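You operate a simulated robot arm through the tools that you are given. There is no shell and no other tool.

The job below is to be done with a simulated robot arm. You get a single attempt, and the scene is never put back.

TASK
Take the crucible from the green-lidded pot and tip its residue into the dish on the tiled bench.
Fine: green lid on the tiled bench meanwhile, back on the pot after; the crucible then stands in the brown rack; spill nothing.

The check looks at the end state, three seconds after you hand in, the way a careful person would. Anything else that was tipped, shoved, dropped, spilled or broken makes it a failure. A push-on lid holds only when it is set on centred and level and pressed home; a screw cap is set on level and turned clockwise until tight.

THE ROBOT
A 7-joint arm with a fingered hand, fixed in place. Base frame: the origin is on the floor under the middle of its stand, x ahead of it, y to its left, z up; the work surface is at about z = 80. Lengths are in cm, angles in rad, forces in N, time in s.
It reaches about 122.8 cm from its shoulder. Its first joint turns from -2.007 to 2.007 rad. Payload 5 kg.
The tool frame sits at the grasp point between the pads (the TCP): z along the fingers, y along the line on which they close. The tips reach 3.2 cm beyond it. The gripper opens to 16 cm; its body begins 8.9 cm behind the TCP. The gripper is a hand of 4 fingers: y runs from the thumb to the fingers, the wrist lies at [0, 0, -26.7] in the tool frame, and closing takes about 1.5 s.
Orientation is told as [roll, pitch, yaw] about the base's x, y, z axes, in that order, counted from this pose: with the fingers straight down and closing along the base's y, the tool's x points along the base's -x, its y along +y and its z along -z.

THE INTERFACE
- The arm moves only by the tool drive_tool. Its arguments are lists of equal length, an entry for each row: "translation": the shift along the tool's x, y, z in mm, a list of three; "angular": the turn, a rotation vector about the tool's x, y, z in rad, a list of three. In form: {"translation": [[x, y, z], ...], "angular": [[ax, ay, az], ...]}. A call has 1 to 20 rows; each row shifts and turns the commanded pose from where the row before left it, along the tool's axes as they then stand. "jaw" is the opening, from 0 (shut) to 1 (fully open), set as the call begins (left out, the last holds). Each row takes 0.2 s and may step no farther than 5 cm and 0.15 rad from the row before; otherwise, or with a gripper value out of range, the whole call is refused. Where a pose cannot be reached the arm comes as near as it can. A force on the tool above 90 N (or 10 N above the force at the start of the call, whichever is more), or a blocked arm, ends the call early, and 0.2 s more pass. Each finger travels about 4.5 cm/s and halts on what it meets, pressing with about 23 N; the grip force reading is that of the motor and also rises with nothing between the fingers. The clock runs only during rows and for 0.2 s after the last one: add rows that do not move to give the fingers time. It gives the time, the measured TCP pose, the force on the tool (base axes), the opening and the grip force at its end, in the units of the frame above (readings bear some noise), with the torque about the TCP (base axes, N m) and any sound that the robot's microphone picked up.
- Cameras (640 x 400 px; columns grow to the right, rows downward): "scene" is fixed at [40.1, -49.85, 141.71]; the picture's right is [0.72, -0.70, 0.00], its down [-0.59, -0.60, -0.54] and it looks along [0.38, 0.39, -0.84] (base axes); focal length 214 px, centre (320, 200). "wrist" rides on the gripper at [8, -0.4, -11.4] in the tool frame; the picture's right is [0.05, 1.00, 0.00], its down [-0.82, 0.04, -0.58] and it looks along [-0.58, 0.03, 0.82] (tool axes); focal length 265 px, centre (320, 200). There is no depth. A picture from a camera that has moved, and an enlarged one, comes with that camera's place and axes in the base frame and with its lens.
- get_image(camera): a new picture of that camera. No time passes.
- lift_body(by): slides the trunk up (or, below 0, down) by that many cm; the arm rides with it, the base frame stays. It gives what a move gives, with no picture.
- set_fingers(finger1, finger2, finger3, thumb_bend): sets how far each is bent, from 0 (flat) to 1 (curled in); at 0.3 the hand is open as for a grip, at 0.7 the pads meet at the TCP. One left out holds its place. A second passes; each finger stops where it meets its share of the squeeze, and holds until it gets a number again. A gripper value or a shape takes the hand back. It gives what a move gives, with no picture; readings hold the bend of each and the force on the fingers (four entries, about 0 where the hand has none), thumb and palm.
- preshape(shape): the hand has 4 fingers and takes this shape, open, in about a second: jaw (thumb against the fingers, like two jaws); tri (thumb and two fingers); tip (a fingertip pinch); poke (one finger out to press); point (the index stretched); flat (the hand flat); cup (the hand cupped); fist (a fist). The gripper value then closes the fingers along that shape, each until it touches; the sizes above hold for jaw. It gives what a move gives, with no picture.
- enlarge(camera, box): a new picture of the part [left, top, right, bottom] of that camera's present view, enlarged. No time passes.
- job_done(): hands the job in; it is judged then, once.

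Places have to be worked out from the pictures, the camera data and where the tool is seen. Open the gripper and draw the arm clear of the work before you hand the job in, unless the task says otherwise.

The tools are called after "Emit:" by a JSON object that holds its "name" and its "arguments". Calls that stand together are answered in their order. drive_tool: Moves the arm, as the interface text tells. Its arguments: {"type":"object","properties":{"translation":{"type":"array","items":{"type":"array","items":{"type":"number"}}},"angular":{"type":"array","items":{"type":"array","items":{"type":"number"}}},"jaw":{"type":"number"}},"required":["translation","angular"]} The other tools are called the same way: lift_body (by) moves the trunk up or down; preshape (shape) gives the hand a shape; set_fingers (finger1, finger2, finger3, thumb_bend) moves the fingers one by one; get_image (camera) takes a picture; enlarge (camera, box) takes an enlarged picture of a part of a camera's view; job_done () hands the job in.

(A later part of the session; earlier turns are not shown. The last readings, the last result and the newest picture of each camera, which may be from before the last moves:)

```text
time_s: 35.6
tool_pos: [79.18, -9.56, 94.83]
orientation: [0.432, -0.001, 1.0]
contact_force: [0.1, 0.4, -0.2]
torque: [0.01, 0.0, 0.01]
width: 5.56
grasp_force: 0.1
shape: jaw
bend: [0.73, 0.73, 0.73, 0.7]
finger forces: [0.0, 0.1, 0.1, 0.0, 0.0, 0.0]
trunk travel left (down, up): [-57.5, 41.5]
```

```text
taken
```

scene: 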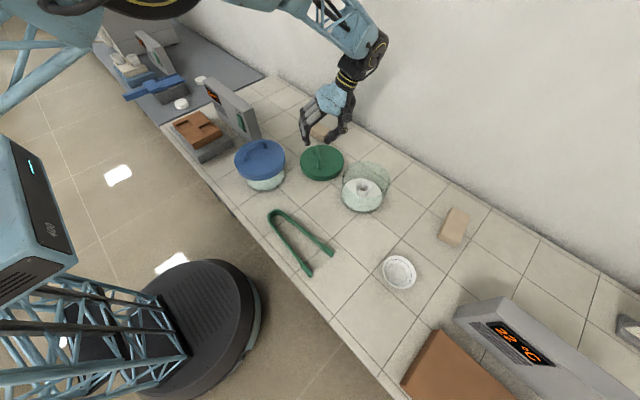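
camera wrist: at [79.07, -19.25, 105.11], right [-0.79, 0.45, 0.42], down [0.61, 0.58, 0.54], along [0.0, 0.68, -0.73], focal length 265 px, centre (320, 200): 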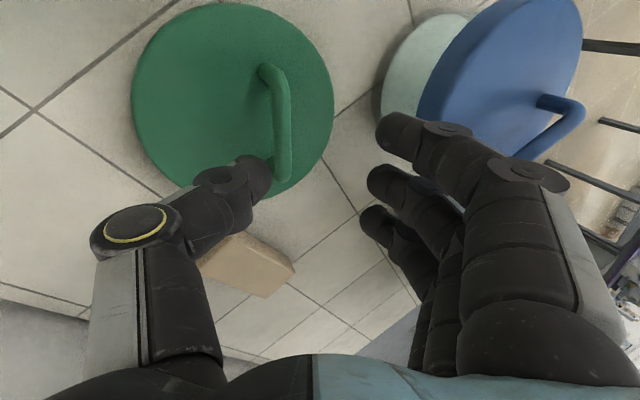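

The lid lies flat on the tiles. Now I rise, bring the hand back to vertical with yaw 0, and go above the open pot to look at the crucible.

Emit:
{"name": "drive_tool", "arguments": {"translation": [[0, 13.9, -30.3], [0, 13.9, -30.3], [0, 13.9, -30.3], [0, 0, 0], [0, 0, 0], [0, 0, 0], [0, 0, 0], [0, 0, 0], [0, 0, 0], [0, 0, 0], [0, 0, 0], [0, 0, 0], [0, 0, 0], [4.4, -40.8, 2], [4.4, -40.8, 2], [4.4, -40.8, 2], [4.4, -40.8, 2], [4.4, -40.8, 2], [0, 0, 0]], "angular": [[0, 0, 0], [0, 0, 0], [0, 0, 0], [0.1437, 0, 0], [0.1437, 0, 0], [0.1437, 0, 0], [0, 0, 0.143], [0, 0, 0.143], [0, 0, 0.143], [0, 0, 0.143], [0, 0, 0.143], [0, 0, 0.143], [0, 0, 0.142], [0, 0, 0], [0, 0, 0], [0, 0, 0], [0, 0, 0], [0, 0, 0], [0, 0, 0]]}}

Emit:
{"name": "get_image", "arguments": {"camera": "wrist"}}

Emit:
{"name": "enlarge", "arguments": {"camera": "wrist", "box": [220, 20, 420, 220]}}

Emit:
{"name": "enlarge", "arguments": {"camera": "scene", "box": [270, 130, 420, 230]}}

```text
time_s: 39.6
tool_pos: [76.92, -30.12, 103.83]
orientation: [0.0, 0.001, 0.0]
contact_force: [-0.7, -0.3, -0.5]
torque: [0.0, -0.01, -0.04]
width: 5.55
grasp_force: 0.0
shape: jaw
bend: [0.73, 0.73, 0.73, 0.7]
finger forces: [0.0, 0.0, 0.1, 0.0, 0.1, 0.0]
trunk travel left (down, up): [-57.5, 41.5]
```

```text
taken
camera wrist: at [68.88, -30.66, 115.3], right [-0.05, 1.0, 0.0], down [0.81, 0.04, 0.58], along [0.58, 0.03, -0.82], focal length 265 px, centre (320, 200)
```

wrist: 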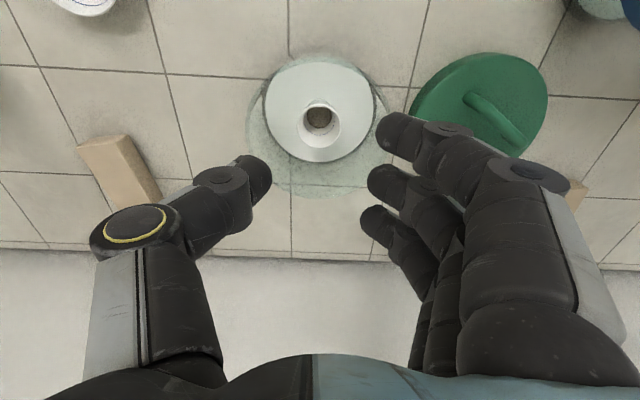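

```text
2.00 times, centred on (320, 120) of wrist
camera zoom: at [68.88, -30.66, 115.3], right [-0.05, 1.0, 0.0], down [0.81, 0.04, 0.58], along [0.58, 0.03, -0.82], focal length 531 px, centre (320, 360)
```

zoom: 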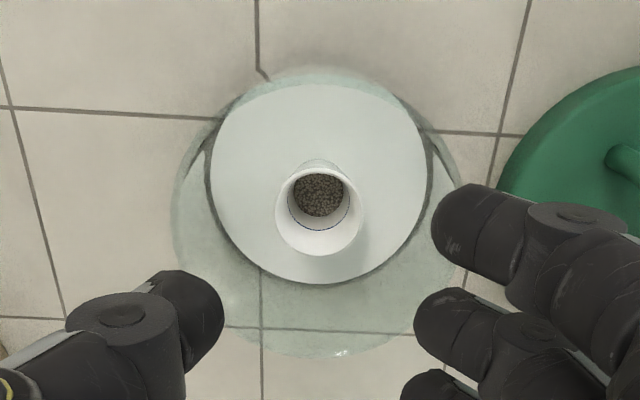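

```text
4.00 times, centred on (345, 180) of scene
camera zoom: at [40.1, -49.85, 141.71], right [0.72, -0.7, 0.0], down [-0.59, -0.6, -0.54], along [0.38, 0.39, -0.84], focal length 858 px, centre (220, 280)
```

zoom: 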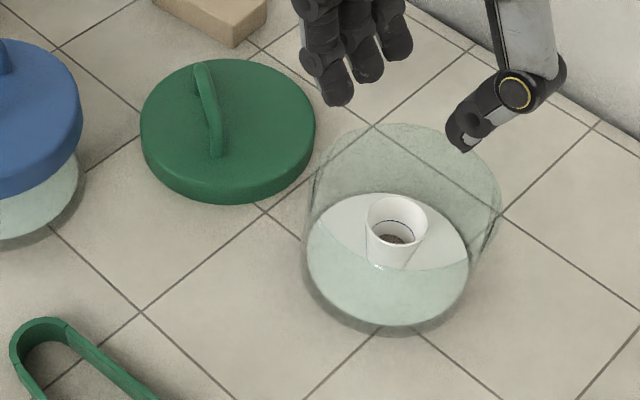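

The crucible's rim is centred near (78.8, -30.2, z≈87), about 4.7 cm wide and ~5 cm tall, in a ~14 cm glass pot with its rim at z≈90. Before gripping I want the rack pocket's depth and size, so I go over the rack empty-handed for a close look.

Emit:
{"name": "drive_tool", "arguments": {"translation": [[0, 0, -40], [18, 43, 0], [18, 43, 0], [18, 43, 0], [18, 43, 0], [18, 43, 0], [18, 43, 0], [18, 43, 0], [18, 43, 0], [18, 43, 0], [18, 43, 0], [18, 43, 0], [18, 43, 0], [18, 43, 0], [18, 43, 0], [18, 43, 0], [0, 0, 40], [0, 0, 0]], "angular": [[0, 0, 0], [0, 0, 0], [0, 0, 0], [0, 0, 0], [0, 0, 0], [0, 0, 0], [0, 0, 0], [0, 0, 0], [0, 0, 0], [0, 0, 0], [0, 0, 0], [0, 0, 0], [0, 0, 0], [0, 0, 0], [0, 0, 0], [0, 0, 0], [0, 0, 0], [0, 0, 0]]}}

Emit:
{"name": "get_image", "arguments": {"camera": "wrist"}}

Emit:
{"name": "enlarge", "arguments": {"camera": "wrist", "box": [220, 20, 420, 220]}}

Emit:
{"name": "enlarge", "arguments": {"camera": "scene", "box": [150, 70, 290, 180]}}

```text
time_s: 43.4
tool_pos: [49.92, 34.61, 103.65]
orientation: [0.001, 0.001, -0.001]
contact_force: [-0.4, 0.2, 0.0]
torque: [0.04, 0.01, -0.03]
width: 5.62
grasp_force: 0.0
shape: jaw
bend: [0.73, 0.73, 0.73, 0.7]
finger forces: [0.0, 0.0, 0.0, 0.0, 0.1, 0.0]
trunk travel left (down, up): [-57.5, 41.5]
```

```text
taken
camera wrist: at [41.92, 34.07, 115.03], right [-0.05, 1.0, 0.0], down [0.81, 0.04, 0.58], along [0.58, 0.03, -0.82], focal length 265 px, centre (320, 200)
```

wrist: 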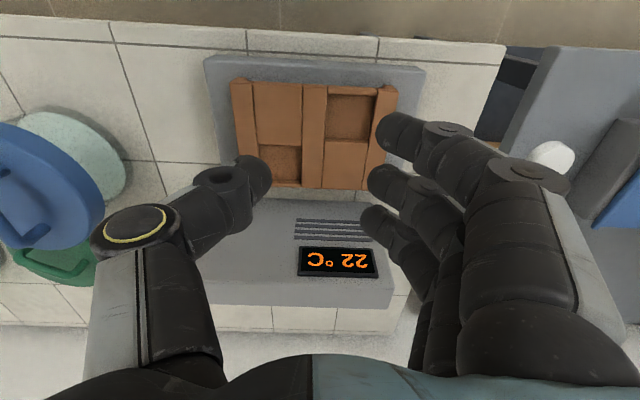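

```text
2.00 times, centred on (320, 120) of wrist
camera zoom: at [41.92, 34.07, 115.03], right [-0.05, 1.0, 0.0], down [0.81, 0.04, 0.58], along [0.58, 0.03, -0.82], focal length 531 px, centre (320, 360)
```

zoom: 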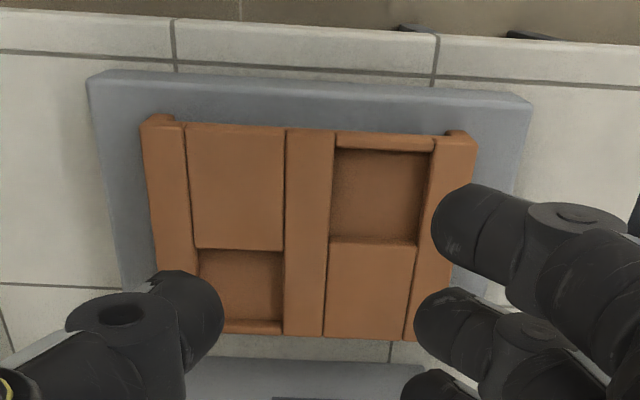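

```text
3.64 times, centred on (220, 125) of scene
camera zoom: at [40.1, -49.85, 141.71], right [0.72, -0.7, 0.0], down [-0.59, -0.6, -0.54], along [0.38, 0.39, -0.84], focal length 780 px, centre (684, 473)
```

zoom: 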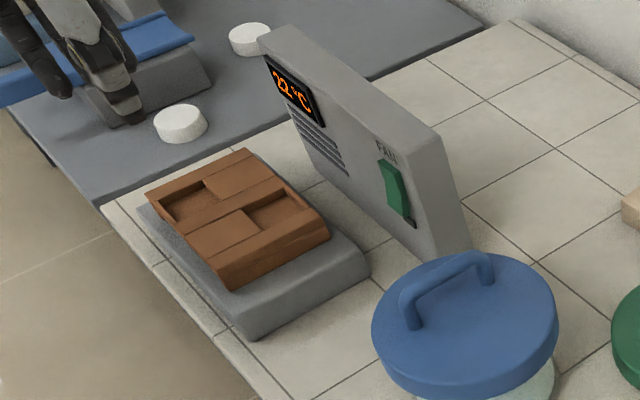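

The rack spans about x 48–61, y 25–43, top near z 85.5, with a ~5 cm square pocket around (51.6, 37.9) and another on the diagonal. I zoom to judge the pocket depth.

Emit:
{"name": "enlarge", "arguments": {"camera": "wrist", "box": [300, 60, 400, 140]}}

Emit:
{"name": "enlarge", "arguments": {"camera": "scene", "box": [172, 105, 228, 155]}}

Emit:
{"name": "enlarge", "arguments": {"camera": "wrist", "box": [220, 100, 320, 200]}}

```text
5.00 times, centred on (350, 100) of wrist
camera zoom: at [41.92, 34.07, 115.03], right [-0.05, 1.0, 0.0], down [0.81, 0.04, 0.58], along [0.58, 0.03, -0.82], focal length 1327 px, centre (170, 700)
```

zoom: 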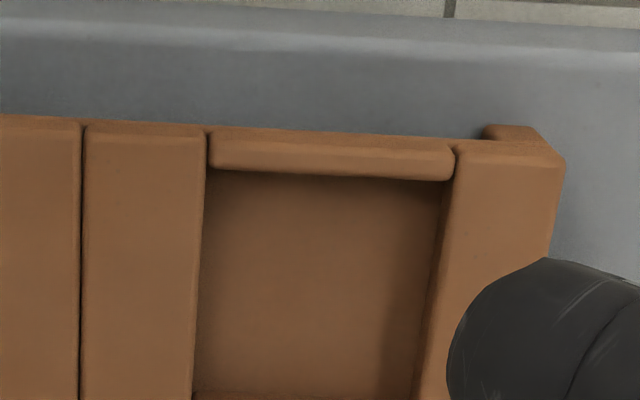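

```text
8.00 times, centred on (200, 130) of scene
camera zoom: at [40.1, -49.85, 141.71], right [0.72, -0.7, 0.0], down [-0.59, -0.6, -0.54], along [0.38, 0.39, -0.84], focal length 1716 px, centre (1280, 760)
```

zoom: 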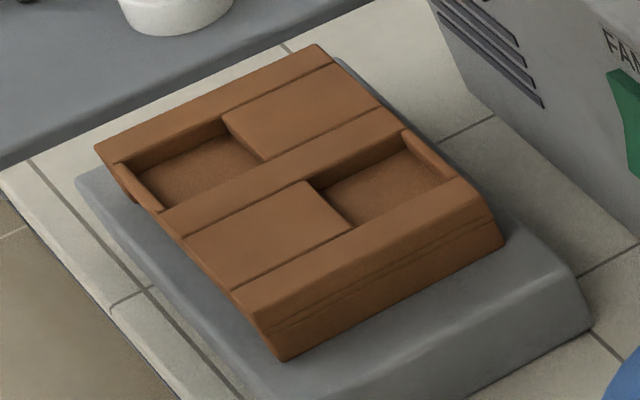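

```text
4.00 times, centred on (270, 150) of wrist
camera zoom: at [41.92, 34.07, 115.03], right [-0.05, 1.0, 0.0], down [0.81, 0.04, 0.58], along [0.58, 0.03, -0.82], focal length 1062 px, centre (520, 400)
```

zoom: 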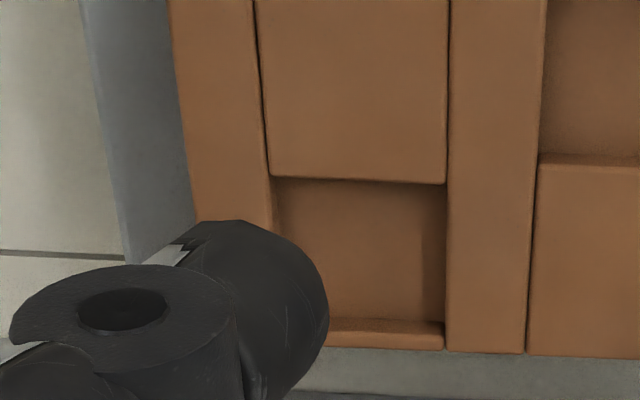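

The pockets are shallow (roughly 1.5 cm), so gripping the crucible in its upper half will suit the rack. The wrist camera sits on the tool +x side and would hang below the hand when pouring at yaw 0, so I'll test empty-handed near the dish whether yaw ≈ π with a forward tilt is reachable.

Emit:
{"name": "drive_tool", "arguments": {"translation": [[0, 0, -40], [0, 0, -40], [-6.7, -48, 0], [-6.7, -48, 0], [-6.7, -48, 0], [-6.7, -48, 0], [-6.7, -48, 0], [-6.7, -48, 0], [-6.7, -48, 0], [-6.7, -48, 0], [-6.7, -48, 0], [-6.7, -48, 0], [-6.7, -48, 0], [-6.7, -48, 0], [-6.7, -48, 0], [-6.7, -48, 0], [-6.7, -48, 0], [-6.7, -48, 0], [-6.7, -48, 0], [-6.7, -48, 0]], "angular": [[0, 0, 0], [0, 0, 0], [0, 0, 0], [0, 0, 0], [0, 0, 0], [0, 0, 0], [0, 0, 0], [0, 0, 0], [0, 0, 0], [0, 0, 0], [0, 0, 0], [0, 0, 0], [0, 0, 0], [0, 0, 0], [0, 0, 0], [0, 0, 0], [0, 0, 0], [0, 0, 0], [0, 0, 0], [0, 0, 0]]}}

Emit:
{"name": "drive_tool", "arguments": {"translation": [[0, 0, 0], [0, 0, 0], [0, 0, 0], [0, 0, 0], [0, 0, 0], [0, 0, 0], [0, 0, 0], [0, 0, 0], [0, 0, 0], [0, 0, 0], [0, 0, 0]], "angular": [[0, 0, -0.145], [0, 0, -0.145], [0, 0, -0.145], [0, 0, -0.145], [0, 0, -0.145], [0, 0, -0.145], [0, 0, -0.145], [0, 0, -0.145], [0, 0, -0.145], [0, 0, -0.145], [0, 0, -0.145]]}}

```text
time_s: 47.6
tool_pos: [62.2, -51.89, 112.01]
orientation: [0.003, 0.001, 0.0]
contact_force: [-0.2, -0.5, 0.2]
torque: [0.03, 0.02, 0.0]
width: 5.6
grasp_force: 0.0
shape: jaw
bend: [0.73, 0.73, 0.73, 0.7]
finger forces: [0.0, 0.1, 0.0, 0.1, 0.1, 0.0]
trunk travel left (down, up): [-57.5, 41.5]
```

```text
time_s: 50.0
tool_pos: [61.86, -52.16, 111.97]
orientation: [-0.001, 0.004, 1.447]
contact_force: [-0.8, 0.2, -8.5]
torque: [0.03, -0.14, -0.06]
width: 5.59
grasp_force: 0.1
shape: jaw
bend: [0.73, 0.73, 0.73, 0.7]
finger forces: [0.0, 0.0, 0.1, 0.0, 0.0, 0.0]
out of reach, approached as far as the arm can: row 11
trunk travel left (down, up): [-57.5, 41.5]
```

Yaw stops near +1.45 here. I'll test the negative direction.

Emit:
{"name": "drive_tool", "arguments": {"translation": [[0, 0, 0], [0, 0, 0], [0, 0, 0], [0, 0, 0], [0, 0, 0], [0, 0, 0], [0, 0, 0], [0, 0, 0], [0, 0, 0], [0, 0, 0], [0, 0, 0], [0, 0, 0], [0, 0, 0], [0, 0, 0], [0, 0, 0], [0, 0, 0], [0, 0, 0], [0, 0, 0], [0, 0, 0], [0, 0, 0]], "angular": [[0, 0, 0.148], [0, 0, 0.148], [0, 0, 0.148], [0, 0, 0.148], [0, 0, 0.148], [0, 0, 0.148], [0, 0, 0.148], [0, 0, 0.148], [0, 0, 0.148], [0, 0, 0.148], [0, 0, 0.148], [0, 0, 0.148], [0, 0, 0.148], [0, 0, 0.148], [0, 0, 0.148], [0, 0, 0.148], [0, 0, 0.148], [0, 0, 0.148], [0, 0, 0.148], [0, 0, 0.148]]}}

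Emit:
{"name": "drive_tool", "arguments": {"translation": [[0, 0, 0], [0, 0, 0], [0, 0, 0], [0, 0, 0], [0, 0, 0], [0, 0, 0], [0, 0, 0], [0, 0, 0], [0, 0, 0], [0, 0, 0]], "angular": [[0, 0, 0.148], [0, 0, 0.148], [0, 0, 0.148], [0, 0, 0.148], [0, 0, 0.148], [0, 0, 0.148], [0, 0, 0.148], [0, 0, 0.148], [0, 0, 0.148], [0, 0, 0.148]]}}

```text
time_s: 54.2
tool_pos: [61.98, -51.9, 111.76]
orientation: [-0.001, -0.003, -1.511]
contact_force: [0.2, -0.2, 0.5]
torque: [0.0, 0.0, -0.01]
width: 5.6
grasp_force: 0.1
shape: jaw
bend: [0.73, 0.73, 0.73, 0.7]
finger forces: [0.1, 0.0, 0.1, 0.1, 0.0, 0.0]
trunk travel left (down, up): [-57.5, 41.5]
```

```text
time_s: 56.4
tool_pos: [62.04, -51.96, 111.9]
orientation: [-0.003, 0.0, -2.993]
contact_force: [0.5, 0.8, 0.1]
torque: [0.0, -0.01, -0.01]
width: 5.61
grasp_force: 0.0
shape: jaw
bend: [0.73, 0.73, 0.73, 0.7]
finger forces: [0.0, 0.1, 0.0, 0.0, 0.0, 0.0]
trunk travel left (down, up): [-57.5, 41.5]
```

Yaw -2.99 is reachable. Now I test the forward tilt (positive about tool y) in this clear air above the dish.

Emit:
{"name": "drive_tool", "arguments": {"translation": [[0, 0, 0], [0, 0, 0], [0, 0, 0], [0, 0, 0], [0, 0, 0], [0, 0, 0], [0, 0, 0], [0, 0, 0], [0, 0, 0], [0, 0, 0], [0, 0, 0]], "angular": [[0, 0, 0.148], [0, 0.145, 0], [0, 0.145, 0], [0, 0.145, 0], [0, 0.145, 0], [0, 0.145, 0], [0, 0.145, 0], [0, 0.145, 0], [0, 0.145, 0], [0, 0.145, 0], [0, 0, 0]]}}

Emit:
{"name": "get_image", "arguments": {"camera": "scene"}}

Emit:
{"name": "get_image", "arguments": {"camera": "wrist"}}

```text
time_s: 58.8
tool_pos: [61.98, -51.97, 111.72]
orientation: [0.002, 1.308, -3.136]
contact_force: [0.5, 0.0, -0.1]
torque: [0.01, 0.02, -0.03]
width: 5.62
grasp_force: 0.0
shape: jaw
bend: [0.73, 0.73, 0.73, 0.7]
finger forces: [0.0, 0.0, 0.1, 0.1, 0.0, 0.1]
trunk travel left (down, up): [-57.5, 41.5]
```

```text
taken
```

scene: 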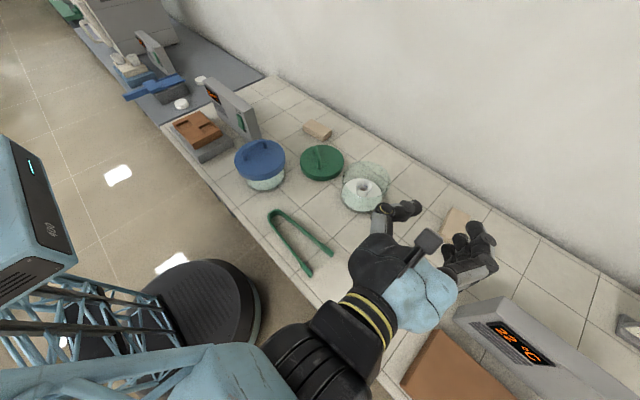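

```text
taken
camera wrist: at [53.11, -51.67, 122.61], right [0.02, -1.0, 0.05], down [-0.77, -0.04, -0.64], along [0.64, -0.03, -0.77], focal length 265 px, centre (320, 200)
```

wrist: 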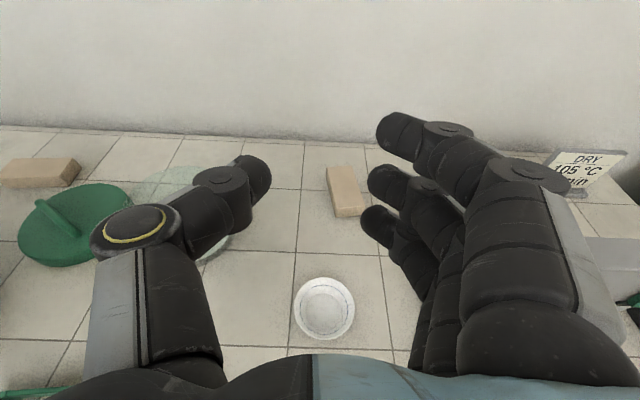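

Tilt of 1.31 rad works with the camera on top and the dish in view. I test further tilt up to about 2.2 rad.

Emit:
{"name": "drive_tool", "arguments": {"translation": [[0, 0, 0], [0, 0, 0], [0, 0, 0], [0, 0, 0], [0, 0, 0], [0, 0, 0], [0, 0, 0], [0, 0, 0]], "angular": [[0, 0.145, 0], [0, 0.145, 0], [0, 0.145, 0], [0, 0.145, 0], [0, 0.145, 0], [0, 0.145, 0], [0, 0.05, 0], [0, 0, 0]]}}

Emit:
{"name": "get_image", "arguments": {"camera": "scene"}}

Emit:
{"name": "get_image", "arguments": {"camera": "wrist"}}

```text
time_s: 60.6
tool_pos: [61.93, -51.9, 111.85]
orientation: [3.141, 0.915, 0.004]
contact_force: [0.0, 0.1, 0.2]
torque: [-0.01, 0.0, 0.01]
width: 5.61
grasp_force: 0.1
shape: jaw
bend: [0.73, 0.73, 0.73, 0.7]
finger forces: [0.1, 0.0, 0.0, 0.0, 0.1, 0.0]
trunk travel left (down, up): [-57.5, 41.5]
```

```text
taken
```

scene: 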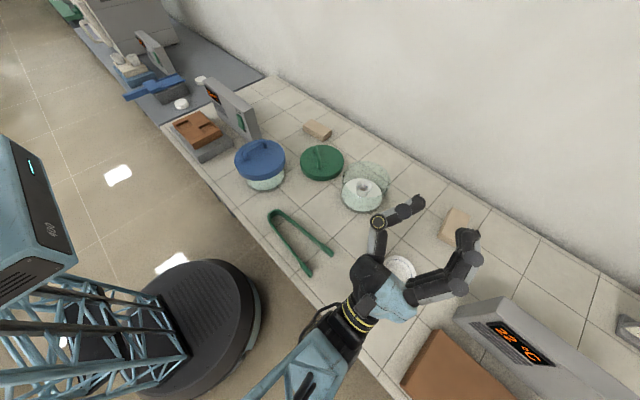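

```text
taken
camera wrist: at [48.16, -51.66, 111.37], right [-0.03, -1.0, 0.04], down [0.04, -0.04, -1.0], along [1.0, -0.03, 0.04], focal length 265 px, centre (320, 200)
```

wrist: 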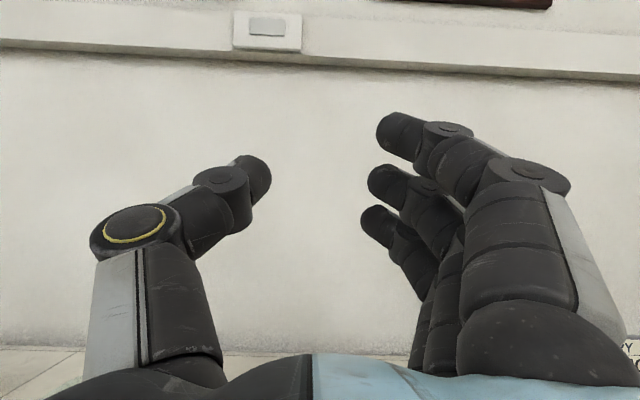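

Tilt to 2.23 rad is reachable at z 112. I back off to 2.0 rad and test the lower pouring pose above the dish (TCP z ≈ 98) for reach and clearance, still empty-handed.

Emit:
{"name": "drive_tool", "arguments": {"translation": [[0, 0, 0], [0, 0, 0], [-34.8, 5, -5], [-34.8, 5, -5], [-34.8, 5, -5], [-34.8, 5, -5], [0, 0, 0]], "angular": [[0, -0.115, 0], [0, -0.11, 0], [0, 0, 0], [0, 0, 0], [0, 0, 0], [0, 0, 0], [0, 0, 0]]}}

Emit:
{"name": "get_image", "arguments": {"camera": "scene"}}

Emit:
{"name": "get_image", "arguments": {"camera": "wrist"}}

```text
time_s: 62.2
tool_pos: [65.87, -54.0, 98.39]
orientation: [3.142, 1.142, 0.004]
contact_force: [0.5, 0.3, -0.1]
torque: [-0.02, 0.01, 0.03]
width: 5.59
grasp_force: 0.1
shape: jaw
bend: [0.73, 0.73, 0.73, 0.7]
finger forces: [0.0, 0.1, 0.0, 0.1, 0.0, 0.0]
trunk travel left (down, up): [-57.5, 41.5]
```

```text
taken
```

scene: 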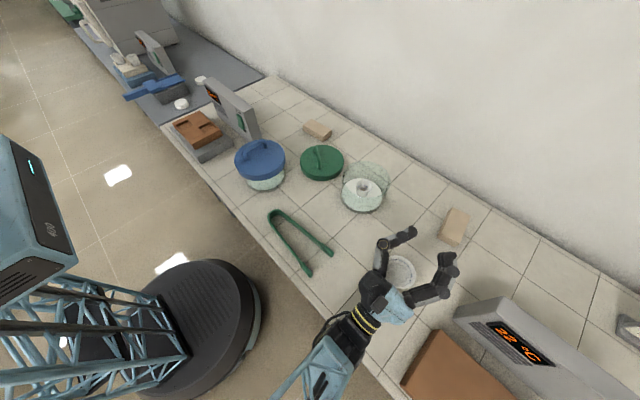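

```text
taken
camera wrist: at [52.26, -53.74, 101.02], right [-0.02, -1.0, 0.05], down [-0.18, -0.04, -0.98], along [0.98, -0.03, -0.18], focal length 265 px, centre (320, 200)
```

wrist: 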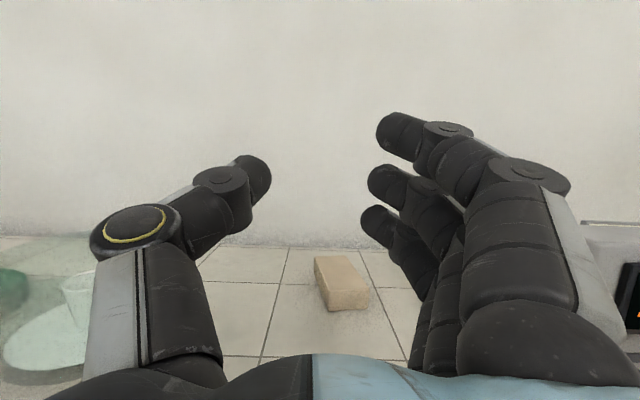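

The pose is reached freely. I check the clearance of the hand and forearm over the bench edge.

Emit:
{"name": "enlarge", "arguments": {"camera": "scene", "box": [270, 210, 490, 400]}}

```text
2.11 times, centred on (380, 305) of scene
camera zoom: at [40.1, -49.85, 141.71], right [0.72, -0.7, 0.0], down [-0.59, -0.6, -0.54], along [0.38, 0.39, -0.84], focal length 452 px, centre (194, -21)
```

zoom: 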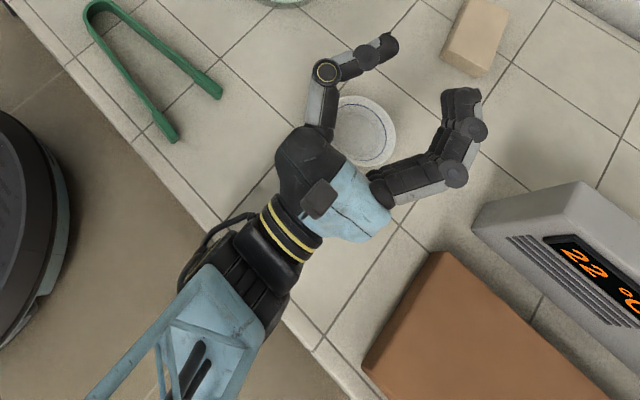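

Clear everywhere. I retrace to a vertical hand at z≈112 (keeping yaw ≈ -π), then try narrower hand shapes, because in the jaw shape the knuckles may be too wide for the pot's mouth.

Emit:
{"name": "drive_tool", "arguments": {"translation": [[34.8, -5, 5], [34.8, -5, 5], [34.8, -5, 5], [34.8, -5, 5], [0, 0, 0], [0, 0, 0], [0, 0, 0], [0, 0, 0], [0, 0, 0], [0, 0, 0], [0, 0, 0], [0, 0, 0], [0, 0, 0], [0, 0, 0], [0, 0, 0], [0, 0, 0], [0, 0, 0], [0, 0, 0], [0, 0, 0]], "angular": [[0, 0, 0], [0, 0, 0], [0, 0, 0], [0, 0, 0], [0, -0.143, 0], [0, -0.143, 0], [0, -0.143, 0], [0, -0.143, 0], [0, -0.143, 0], [0, -0.143, 0], [0, -0.143, 0], [0, -0.143, 0], [0, -0.143, 0], [0, -0.143, 0], [0, -0.143, 0], [0, -0.143, 0], [0, -0.143, 0], [0, -0.14, 0], [0, 0, 0]]}}

Emit:
{"name": "preshape", "arguments": {"shape": "tip"}}

Emit:
{"name": "get_image", "arguments": {"camera": "wrist"}}

Emit:
{"name": "enlarge", "arguments": {"camera": "scene", "box": [280, 100, 520, 300]}}

```text
time_s: 66.2
tool_pos: [62.02, -51.96, 111.83]
orientation: [0.002, 0.001, -3.138]
contact_force: [-0.9, 0.1, 0.2]
torque: [-0.01, 0.0, 0.04]
width: 5.63
grasp_force: 0.0
shape: jaw
bend: [0.73, 0.73, 0.73, 0.7]
finger forces: [0.0, 0.1, 0.1, 0.0, 0.1, 0.0]
trunk travel left (down, up): [-57.5, 41.5]
```

```text
time_s: 67.1
tool_pos: [62.08, -51.93, 111.73]
orientation: [0.001, 0.004, -3.139]
contact_force: [0.9, 0.5, -0.8]
torque: [-0.01, -0.03, 0.01]
width: 16.01
grasp_force: 0.0
shape: tip
bend: [0.01, 0.3, 0.01, 0.3]
finger forces: [0.1, 0.0, 0.0, 0.1, 0.0, 0.0]
trunk travel left (down, up): [-57.5, 41.5]
```

```text
taken
camera wrist: at [70.07, -51.62, 123.28], right [0.06, -1.0, 0.0], down [-0.82, -0.04, 0.58], along [-0.57, -0.03, -0.82], focal length 265 px, centre (320, 200)
```

wrist: 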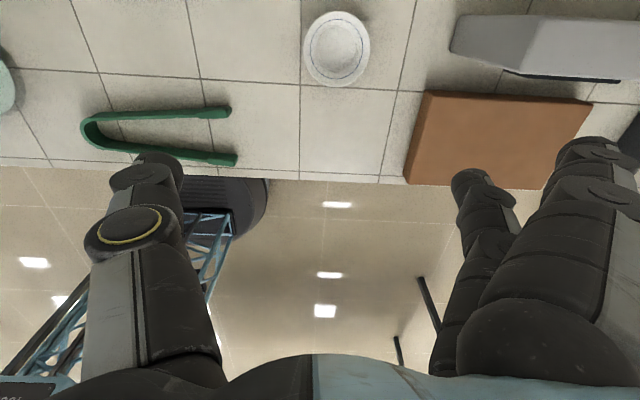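

```text
2.00 times, centred on (400, 200) of scene
camera zoom: at [40.1, -49.85, 141.71], right [0.72, -0.7, 0.0], down [-0.59, -0.6, -0.54], along [0.38, 0.39, -0.84], focal length 429 px, centre (160, 200)
```

zoom: 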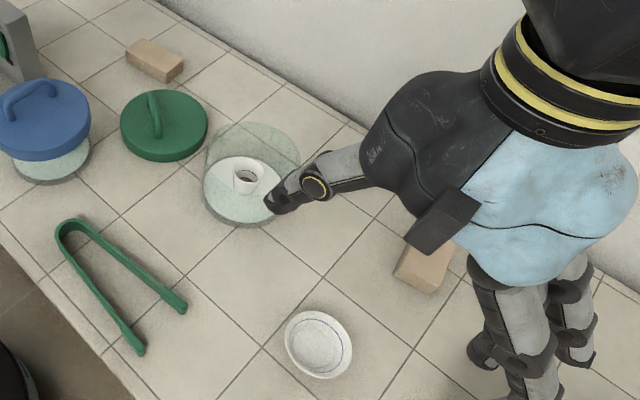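

The "tip" shape stretches the outer fingers outward, which would not suit the pot. I return to jaw shape at a ~4.7 cm opening and measure the finger profile against the pot mouth.

Emit:
{"name": "preshape", "arguments": {"shape": "tri"}}

Emit:
{"name": "drive_tool", "arguments": {"translation": [[0, 0, 0], [0, 0, 0], [0, 0, 0], [0, 0, 0], [0, 0, 0], [0, 0, 0], [0, 0, 0]], "angular": [[0, 0, 0], [0, 0, 0], [0, 0, 0], [0, 0, 0], [0, 0, 0], [0, 0, 0], [0, 0, 0]], "jaw": 0.35}}

Emit:
{"name": "get_image", "arguments": {"camera": "wrist"}}

Emit:
{"name": "enlarge", "arguments": {"camera": "scene", "box": [360, 130, 520, 270]}}

```text
time_s: 68.0
tool_pos: [62.1, -51.88, 111.81]
orientation: [0.001, 0.003, -3.136]
contact_force: [-0.1, -0.1, 0.5]
torque: [0.0, -0.02, -0.01]
width: 15.98
grasp_force: 0.0
shape: tri
bend: [0.3, 0.3, 0.01, 0.3]
finger forces: [0.0, 0.0, 0.0, 0.1, 0.1, 0.1]
trunk travel left (down, up): [-57.5, 41.5]
```

```text
time_s: 69.6
tool_pos: [62.17, -51.97, 111.84]
orientation: [0.0, 0.003, -3.138]
contact_force: [0.3, 0.3, -0.5]
torque: [0.02, 0.01, -0.01]
width: 5.66
grasp_force: 0.1
shape: tri
bend: [0.73, 0.73, 0.01, 0.7]
finger forces: [0.0, 0.0, 0.0, 0.1, 0.0, 0.1]
trunk travel left (down, up): [-57.5, 41.5]
```

```text
taken
camera wrist: at [70.07, -51.62, 123.28], right [0.06, -1.0, 0.0], down [-0.82, -0.04, 0.58], along [-0.57, -0.03, -0.82], focal length 265 px, centre (320, 200)
```

wrist: 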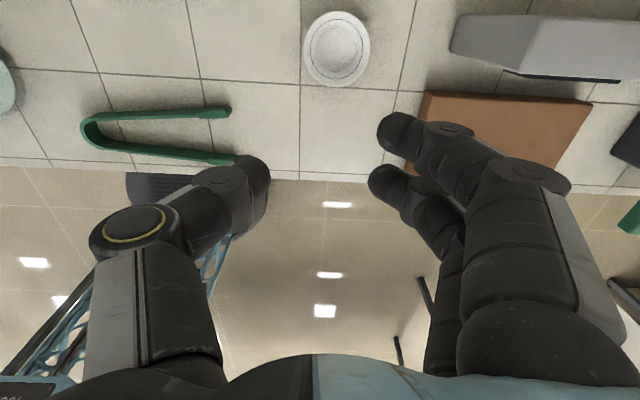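

```text
2.86 times, centred on (440, 200) of scene
camera zoom: at [40.1, -49.85, 141.71], right [0.72, -0.7, 0.0], down [-0.59, -0.6, -0.54], along [0.38, 0.39, -0.84], focal length 613 px, centre (-23, 200)
```

zoom: 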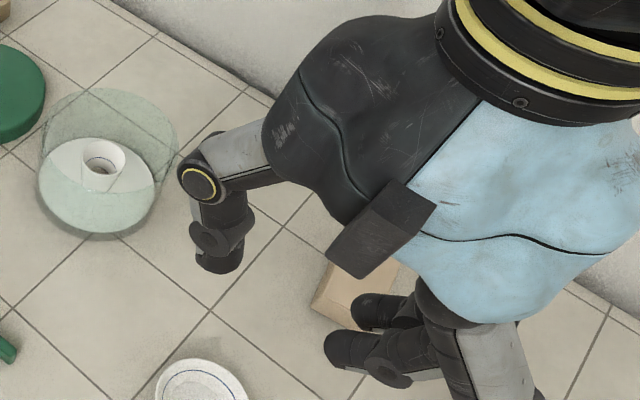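

In tri/jaw shape the fingers flare so much that they'd touch the pot's rim before getting a good hold on the crucible. I test individual finger settings in the air to see whether straighter fingers are possible.

Emit:
{"name": "set_fingers", "arguments": {"finger1": 0.0, "finger2": 0.55, "finger3": 0.0, "thumb_bend": 0.55}}

Emit:
{"name": "get_image", "arguments": {"camera": "wrist"}}

Emit:
{"name": "enlarge", "arguments": {"camera": "scene", "box": [360, 130, 520, 270]}}

```text
time_s: 70.6
tool_pos: [62.11, -51.9, 111.87]
orientation: [0.001, 0.003, -3.138]
contact_force: [0.7, 0.0, -0.5]
torque: [-0.04, -0.03, 0.04]
width: 15.79
grasp_force: 0.1
shape: fingers
bend: [0.0, 0.55, 0.0, 0.55]
finger forces: [0.0, 0.0, 0.1, 0.1, 0.0, 0.0]
trunk travel left (down, up): [-57.5, 41.5]
```

```text
taken
camera wrist: at [70.07, -51.62, 123.28], right [0.06, -1.0, 0.0], down [-0.82, -0.04, 0.58], along [-0.57, -0.03, -0.82], focal length 265 px, centre (320, 200)
```

wrist: 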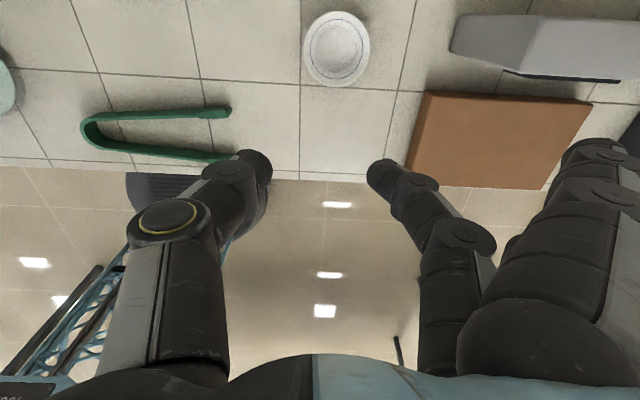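

```text
2.86 times, centred on (440, 200) of scene
camera zoom: at [40.1, -49.85, 141.71], right [0.72, -0.7, 0.0], down [-0.59, -0.6, -0.54], along [0.38, 0.39, -0.84], focal length 613 px, centre (-23, 200)
```

zoom: 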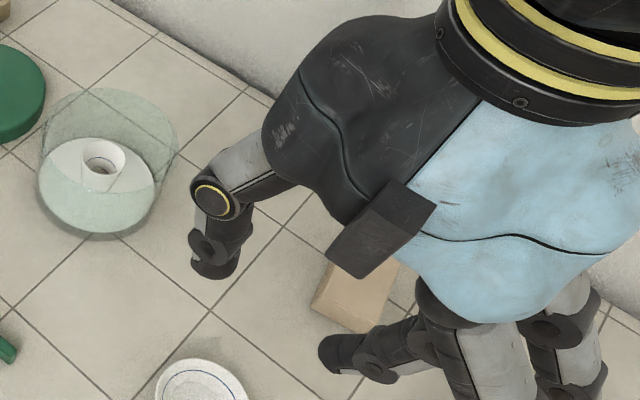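

Individually set fingers (bend 0.55) are straighter: tips ~5.3 cm apart, with outer knuckle width about 6–6.5 cm at the pot-rim level, which should fit. I look at where the flat outer fingers end up.

Emit:
{"name": "enlarge", "arguments": {"camera": "scene", "box": [400, 160, 640, 360]}}

```text
2.00 times, centred on (520, 260) of scene
camera zoom: at [40.1, -49.85, 141.71], right [0.72, -0.7, 0.0], down [-0.59, -0.6, -0.54], along [0.38, 0.39, -0.84], focal length 429 px, centre (-80, 80)
```

zoom: 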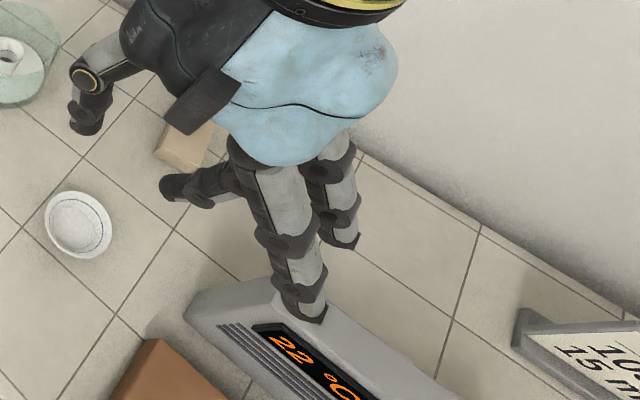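

The flat outer fingers pass well above the pot rim, so the two-finger pinch is workable: thumb and middle finger inside the pot, outer fingers over the rim. I move above the crucible and check alignment.

Emit:
{"name": "drive_tool", "arguments": {"translation": [[27.8, -36.2, 0], [27.8, -36.2, 0], [27.8, -36.2, 0], [27.8, -36.2, 0], [27.8, -36.2, 0], [27.8, -36.2, 0], [0, 0, 0]], "angular": [[0, 0, 0], [0, 0, 0], [0, 0, 0], [0, 0, 0], [0, 0, 0], [0, 0, 0], [0, 0, 0]]}}

Emit:
{"name": "get_image", "arguments": {"camera": "wrist"}}

Emit:
{"name": "enlarge", "arguments": {"camera": "wrist", "box": [220, 0, 420, 160]}}

Emit:
{"name": "enlarge", "arguments": {"camera": "scene", "box": [300, 80, 460, 220]}}

```text
time_s: 72.2
tool_pos: [78.62, -30.22, 111.73]
orientation: [0.0, 0.004, -3.138]
contact_force: [-0.4, -0.1, 0.4]
torque: [0.02, -0.02, -0.02]
width: 15.77
grasp_force: 0.1
shape: fingers
bend: [0.0, 0.55, 0.0, 0.55]
finger forces: [0.1, 0.1, 0.0, 0.1, 0.0, 0.0]
trunk travel left (down, up): [-57.5, 41.5]
```

```text
taken
camera wrist: at [86.55, -29.86, 123.18], right [0.05, -1.0, 0.0], down [-0.82, -0.04, 0.58], along [-0.57, -0.03, -0.82], focal length 265 px, centre (320, 200)
```

wrist: 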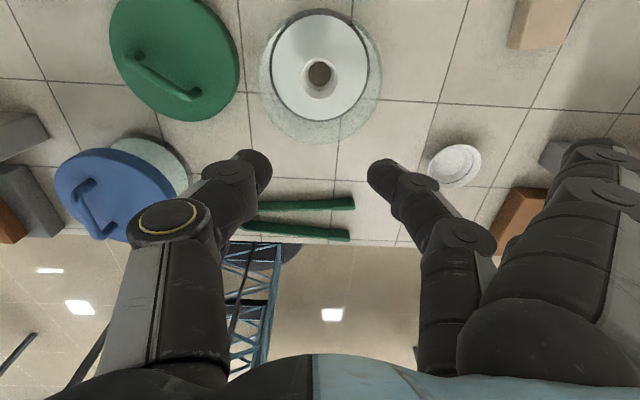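

```text
2.50 times, centred on (320, 80) of wrist
camera zoom: at [86.55, -29.86, 123.18], right [0.05, -1.0, 0.0], down [-0.82, -0.04, 0.58], along [-0.57, -0.03, -0.82], focal length 664 px, centre (320, 500)
```

zoom: 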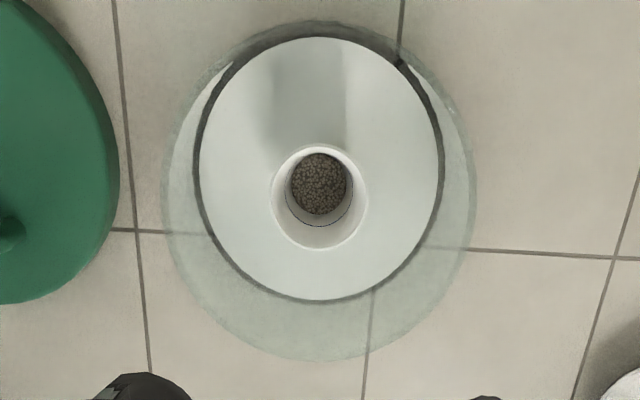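

```text
2.86 times, centred on (380, 150) of scene
camera zoom: at [40.1, -49.85, 141.71], right [0.72, -0.7, 0.0], down [-0.59, -0.6, -0.54], along [0.38, 0.39, -0.84], focal length 613 px, centre (149, 343)
```

zoom: 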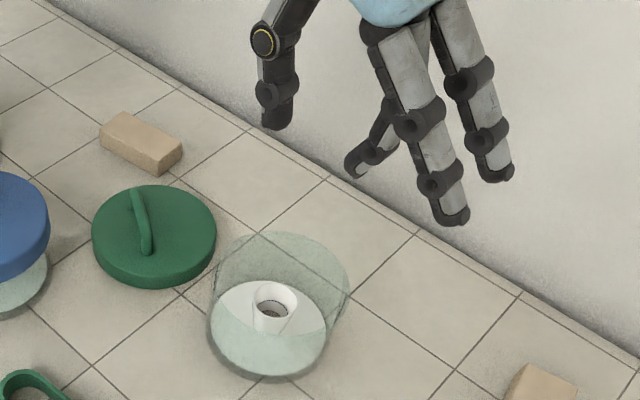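

The crucible is centred laterally (u≈319) and I estimate its x at about 79.1. I shift 4.5 mm in +x and lower until the tips are just above the pot rim for a check.

Emit:
{"name": "drive_tool", "arguments": {"translation": [[4.5, 0, 30], [0, 0, 40], [0, 0, 40], [0, 0, 40], [0, 0, 7], [0, 0, 0]], "angular": [[0, 0, 0], [0, 0, 0], [0, 0, 0], [0, 0, 0], [0, 0, 0], [0, 0, 0]]}}

Emit:
{"name": "get_image", "arguments": {"camera": "wrist"}}

Emit:
{"name": "enlarge", "arguments": {"camera": "wrist", "box": [220, 60, 420, 220]}}

Emit:
{"name": "enlarge", "arguments": {"camera": "scene", "box": [310, 110, 430, 220]}}

```text
time_s: 73.6
tool_pos: [79.08, -30.21, 96.26]
orientation: [0.0, 0.003, -3.138]
contact_force: [0.3, -0.2, 0.9]
torque: [-0.02, -0.03, 0.01]
width: 15.76
grasp_force: 0.1
shape: fingers
bend: [0.0, 0.55, 0.0, 0.55]
finger forces: [0.1, 0.0, 0.1, 0.0, 0.0, 0.0]
trunk travel left (down, up): [-57.5, 41.5]
```

```text
taken
camera wrist: at [87.1, -29.85, 107.59], right [0.06, -1.0, 0.0], down [-0.82, -0.04, 0.58], along [-0.57, -0.03, -0.82], focal length 265 px, centre (320, 200)
```

wrist: 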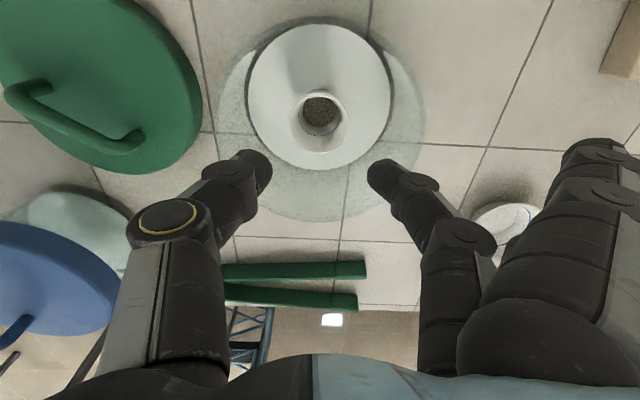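

```text
2.50 times, centred on (320, 140) of wrist
camera zoom: at [87.1, -29.85, 107.59], right [0.06, -1.0, 0.0], down [-0.82, -0.04, 0.58], along [-0.57, -0.03, -0.82], focal length 664 px, centre (320, 350)
```

zoom: 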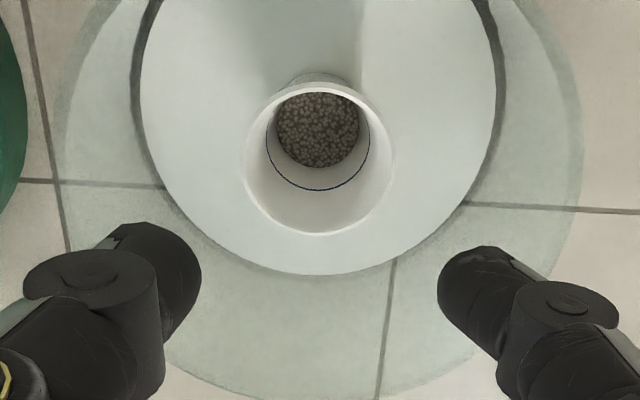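

```text
3.64 times, centred on (370, 165) of scene
camera zoom: at [40.1, -49.85, 141.71], right [0.72, -0.7, 0.0], down [-0.59, -0.6, -0.54], along [0.38, 0.39, -0.84], focal length 780 px, centre (138, 327)
```

zoom: 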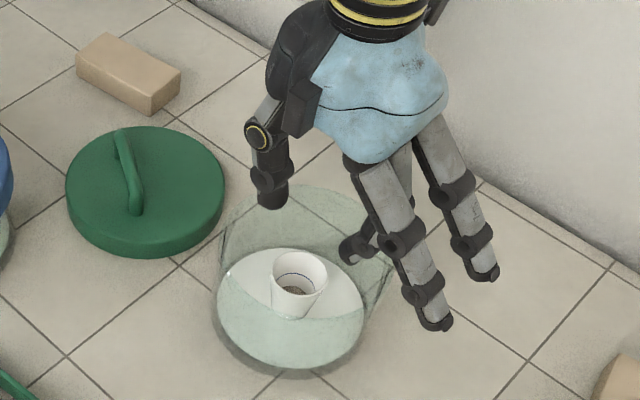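

The rim now appears slightly toward +x of the tips; two-height parallax gives crucible x ≈ 79.5–79.7, rim z ≈ 86–87. I shift +4 mm and lower a further 3 cm to refine.

Emit:
{"name": "drive_tool", "arguments": {"translation": [[4, 0, 10], [0, 0, 10], [0, 0, 10], [0, 0, 0]], "angular": [[0, 0, 0], [0, 0, 0], [0, 0, 0], [0, 0, 0]]}}

Emit:
{"name": "enlarge", "arguments": {"camera": "wrist", "box": [200, 60, 440, 240]}}

Emit:
{"name": "enlarge", "arguments": {"camera": "scene", "box": [320, 130, 420, 220]}}

```text
time_s: 74.6
tool_pos: [79.7, -30.27, 92.97]
orientation: [0.0, 0.003, -3.138]
contact_force: [1.0, 0.0, 0.3]
torque: [-0.02, -0.01, 0.0]
width: 15.75
grasp_force: 0.0
shape: fingers
bend: [0.0, 0.55, 0.0, 0.55]
finger forces: [0.1, 0.1, 0.0, 0.0, 0.0, 0.0]
trunk travel left (down, up): [-57.5, 41.5]
```

```text
2.22 times, centred on (320, 150) of wrist
camera zoom: at [87.64, -29.89, 104.57], right [0.06, -1.0, 0.0], down [-0.82, -0.04, 0.57], along [-0.57, -0.03, -0.82], focal length 590 px, centre (320, 311)
```

zoom: 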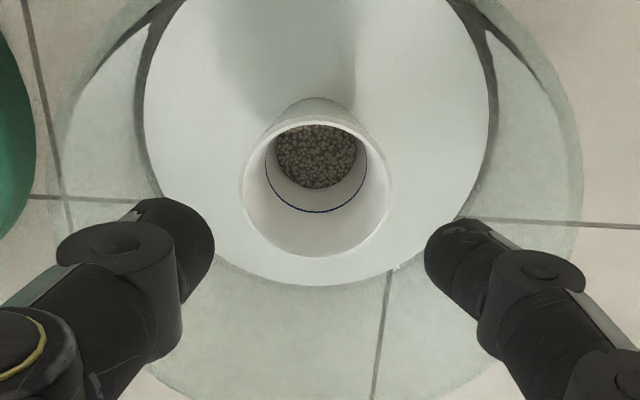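

```text
4.44 times, centred on (370, 175) of scene
camera zoom: at [40.1, -49.85, 141.71], right [0.72, -0.7, 0.0], down [-0.59, -0.6, -0.54], along [0.38, 0.39, -0.84], focal length 953 px, centre (98, 311)
```

zoom: 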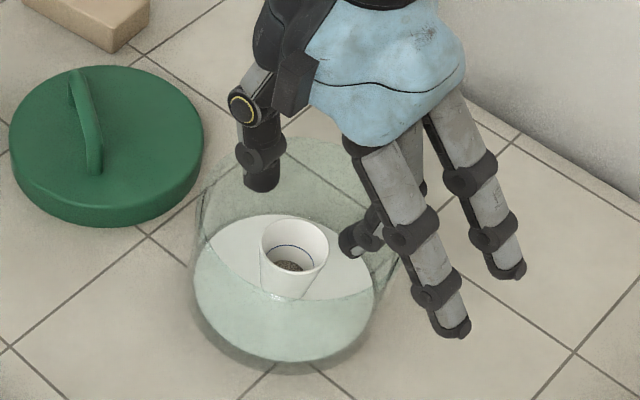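

Parallax puts the crucible rim at x≈79.65, z≈86.0, diameter ≈5 cm, centred between the tips within 1 mm. I descend to TCP z≈88.5 so the tips are ~2 cm below the rim.

Emit:
{"name": "drive_tool", "arguments": {"translation": [[0, -0.7, 8], [0, 0, 8], [0, 0, 8], [0, 0, 8], [0, 0, 7], [0, 0, 6], [0, 0, 0]], "angular": [[0, 0, 0], [0, 0, 0], [0, 0, 0], [0, 0, 0], [0, 0, 0], [0, 0, 0], [0, 0, 0]]}}

Emit:
{"name": "get_image", "arguments": {"camera": "wrist"}}

Emit:
{"name": "enlarge", "arguments": {"camera": "scene", "box": [320, 130, 420, 220]}}

```text
time_s: 76.2
tool_pos: [79.72, -30.1, 88.66]
orientation: [0.001, 0.003, -3.137]
contact_force: [1.2, -1.2, 0.4]
torque: [0.0, -0.01, 0.01]
width: 15.74
grasp_force: 0.1
shape: fingers
bend: [0.0, 0.55, 0.0, 0.55]
finger forces: [0.0, 0.0, 0.0, 0.0, 0.0, 0.0]
trunk travel left (down, up): [-57.5, 41.5]
```

```text
taken
camera wrist: at [87.63, -29.84, 100.17], right [0.06, -1.0, 0.0], down [-0.82, -0.04, 0.58], along [-0.57, -0.03, -0.82], focal length 265 px, centre (320, 200)
```

wrist: 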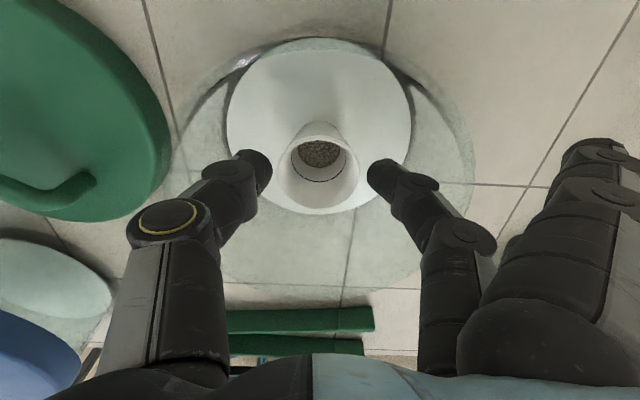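

```text
4.44 times, centred on (370, 175) of scene
camera zoom: at [40.1, -49.85, 141.71], right [0.72, -0.7, 0.0], down [-0.59, -0.6, -0.54], along [0.38, 0.39, -0.84], focal length 953 px, centre (98, 311)
```

zoom: 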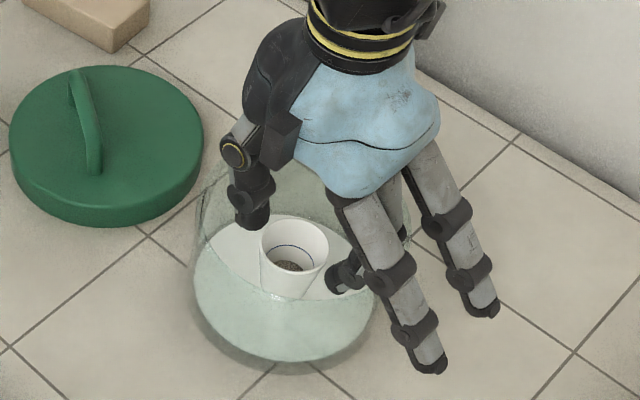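

Tips straddle the crucible symmetrically with no contact. I close thumb and middle finger gently first to near the wall, then squeeze.

Emit:
{"name": "set_fingers", "arguments": {"finger2": 0.58, "thumb_bend": 0.58}}

Emit:
{"name": "enlarge", "arguments": {"camera": "wrist", "box": [200, 80, 440, 260]}}

```text
time_s: 77.2
tool_pos: [79.59, -30.27, 88.64]
orientation: [-0.001, 0.002, -3.139]
contact_force: [0.1, -0.6, 0.4]
torque: [0.02, -0.03, 0.02]
width: 15.45
grasp_force: 0.1
shape: fingers
bend: [0.0, 0.57, 0.0, 0.57]
finger forces: [0.0, 0.1, 0.0, 0.0, 0.2, 0.0]
trunk travel left (down, up): [-57.5, 41.5]
```

```text
2.22 times, centred on (320, 170) of wrist
camera zoom: at [87.62, -29.83, 100.16], right [0.06, -1.0, 0.0], down [-0.82, -0.04, 0.58], along [-0.57, -0.03, -0.82], focal length 590 px, centre (320, 267)
```

zoom: 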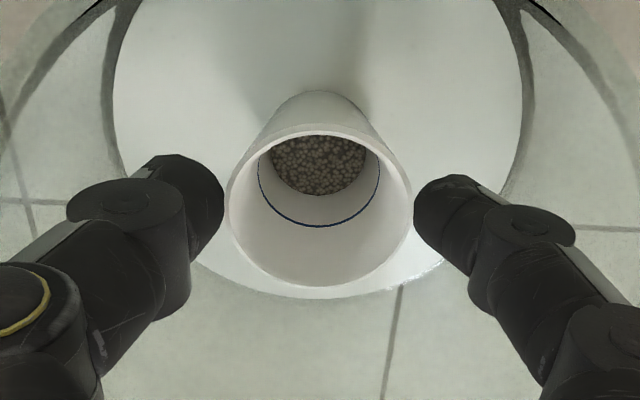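

Both tips are nearly touching and centred. Now I squeeze.

Emit:
{"name": "set_fingers", "arguments": {"finger2": 0.8, "thumb_bend": 0.8}}

Emit:
{"name": "enlarge", "arguments": {"camera": "wrist", "box": [200, 80, 440, 260]}}

Emit:
{"name": "enlarge", "arguments": {"camera": "scene", "box": [320, 130, 420, 220]}}

```text
time_s: 78.2
tool_pos: [79.67, -30.05, 88.84]
orientation: [0.001, 0.005, -3.136]
contact_force: [-0.1, -0.8, 0.0]
torque: [0.03, -0.01, 0.01]
width: 10.83
grasp_force: 0.0
shape: fingers
bend: [0.0, 0.59, 0.0, 0.8]
finger forces: [0.0, 0.0, 0.1, 0.1, 0.0, 0.0]
trunk travel left (down, up): [-57.5, 41.5]
```

```text
2.22 times, centred on (320, 170) of wrist
camera zoom: at [87.62, -29.83, 100.17], right [0.06, -1.0, 0.0], down [-0.82, -0.04, 0.58], along [-0.57, -0.03, -0.82], focal length 590 px, centre (320, 267)
```

zoom: 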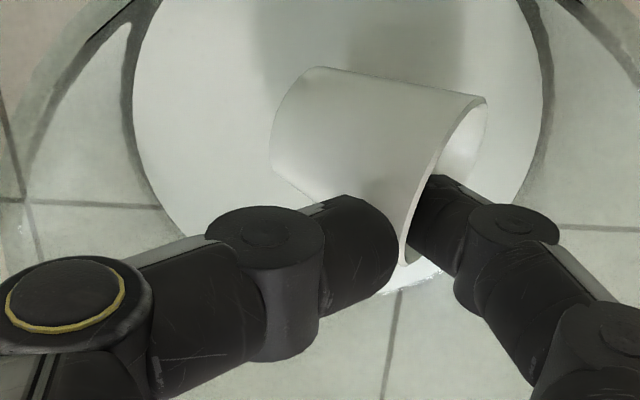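

```text
4.44 times, centred on (370, 175) of scene
camera zoom: at [40.1, -49.85, 141.71], right [0.72, -0.7, 0.0], down [-0.59, -0.6, -0.54], along [0.38, 0.39, -0.84], focal length 953 px, centre (98, 311)
```

zoom: 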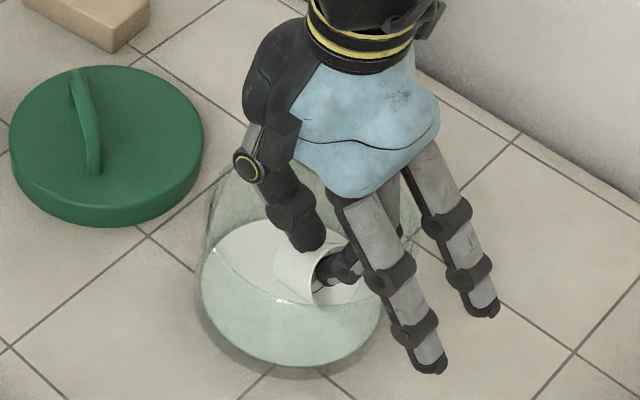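

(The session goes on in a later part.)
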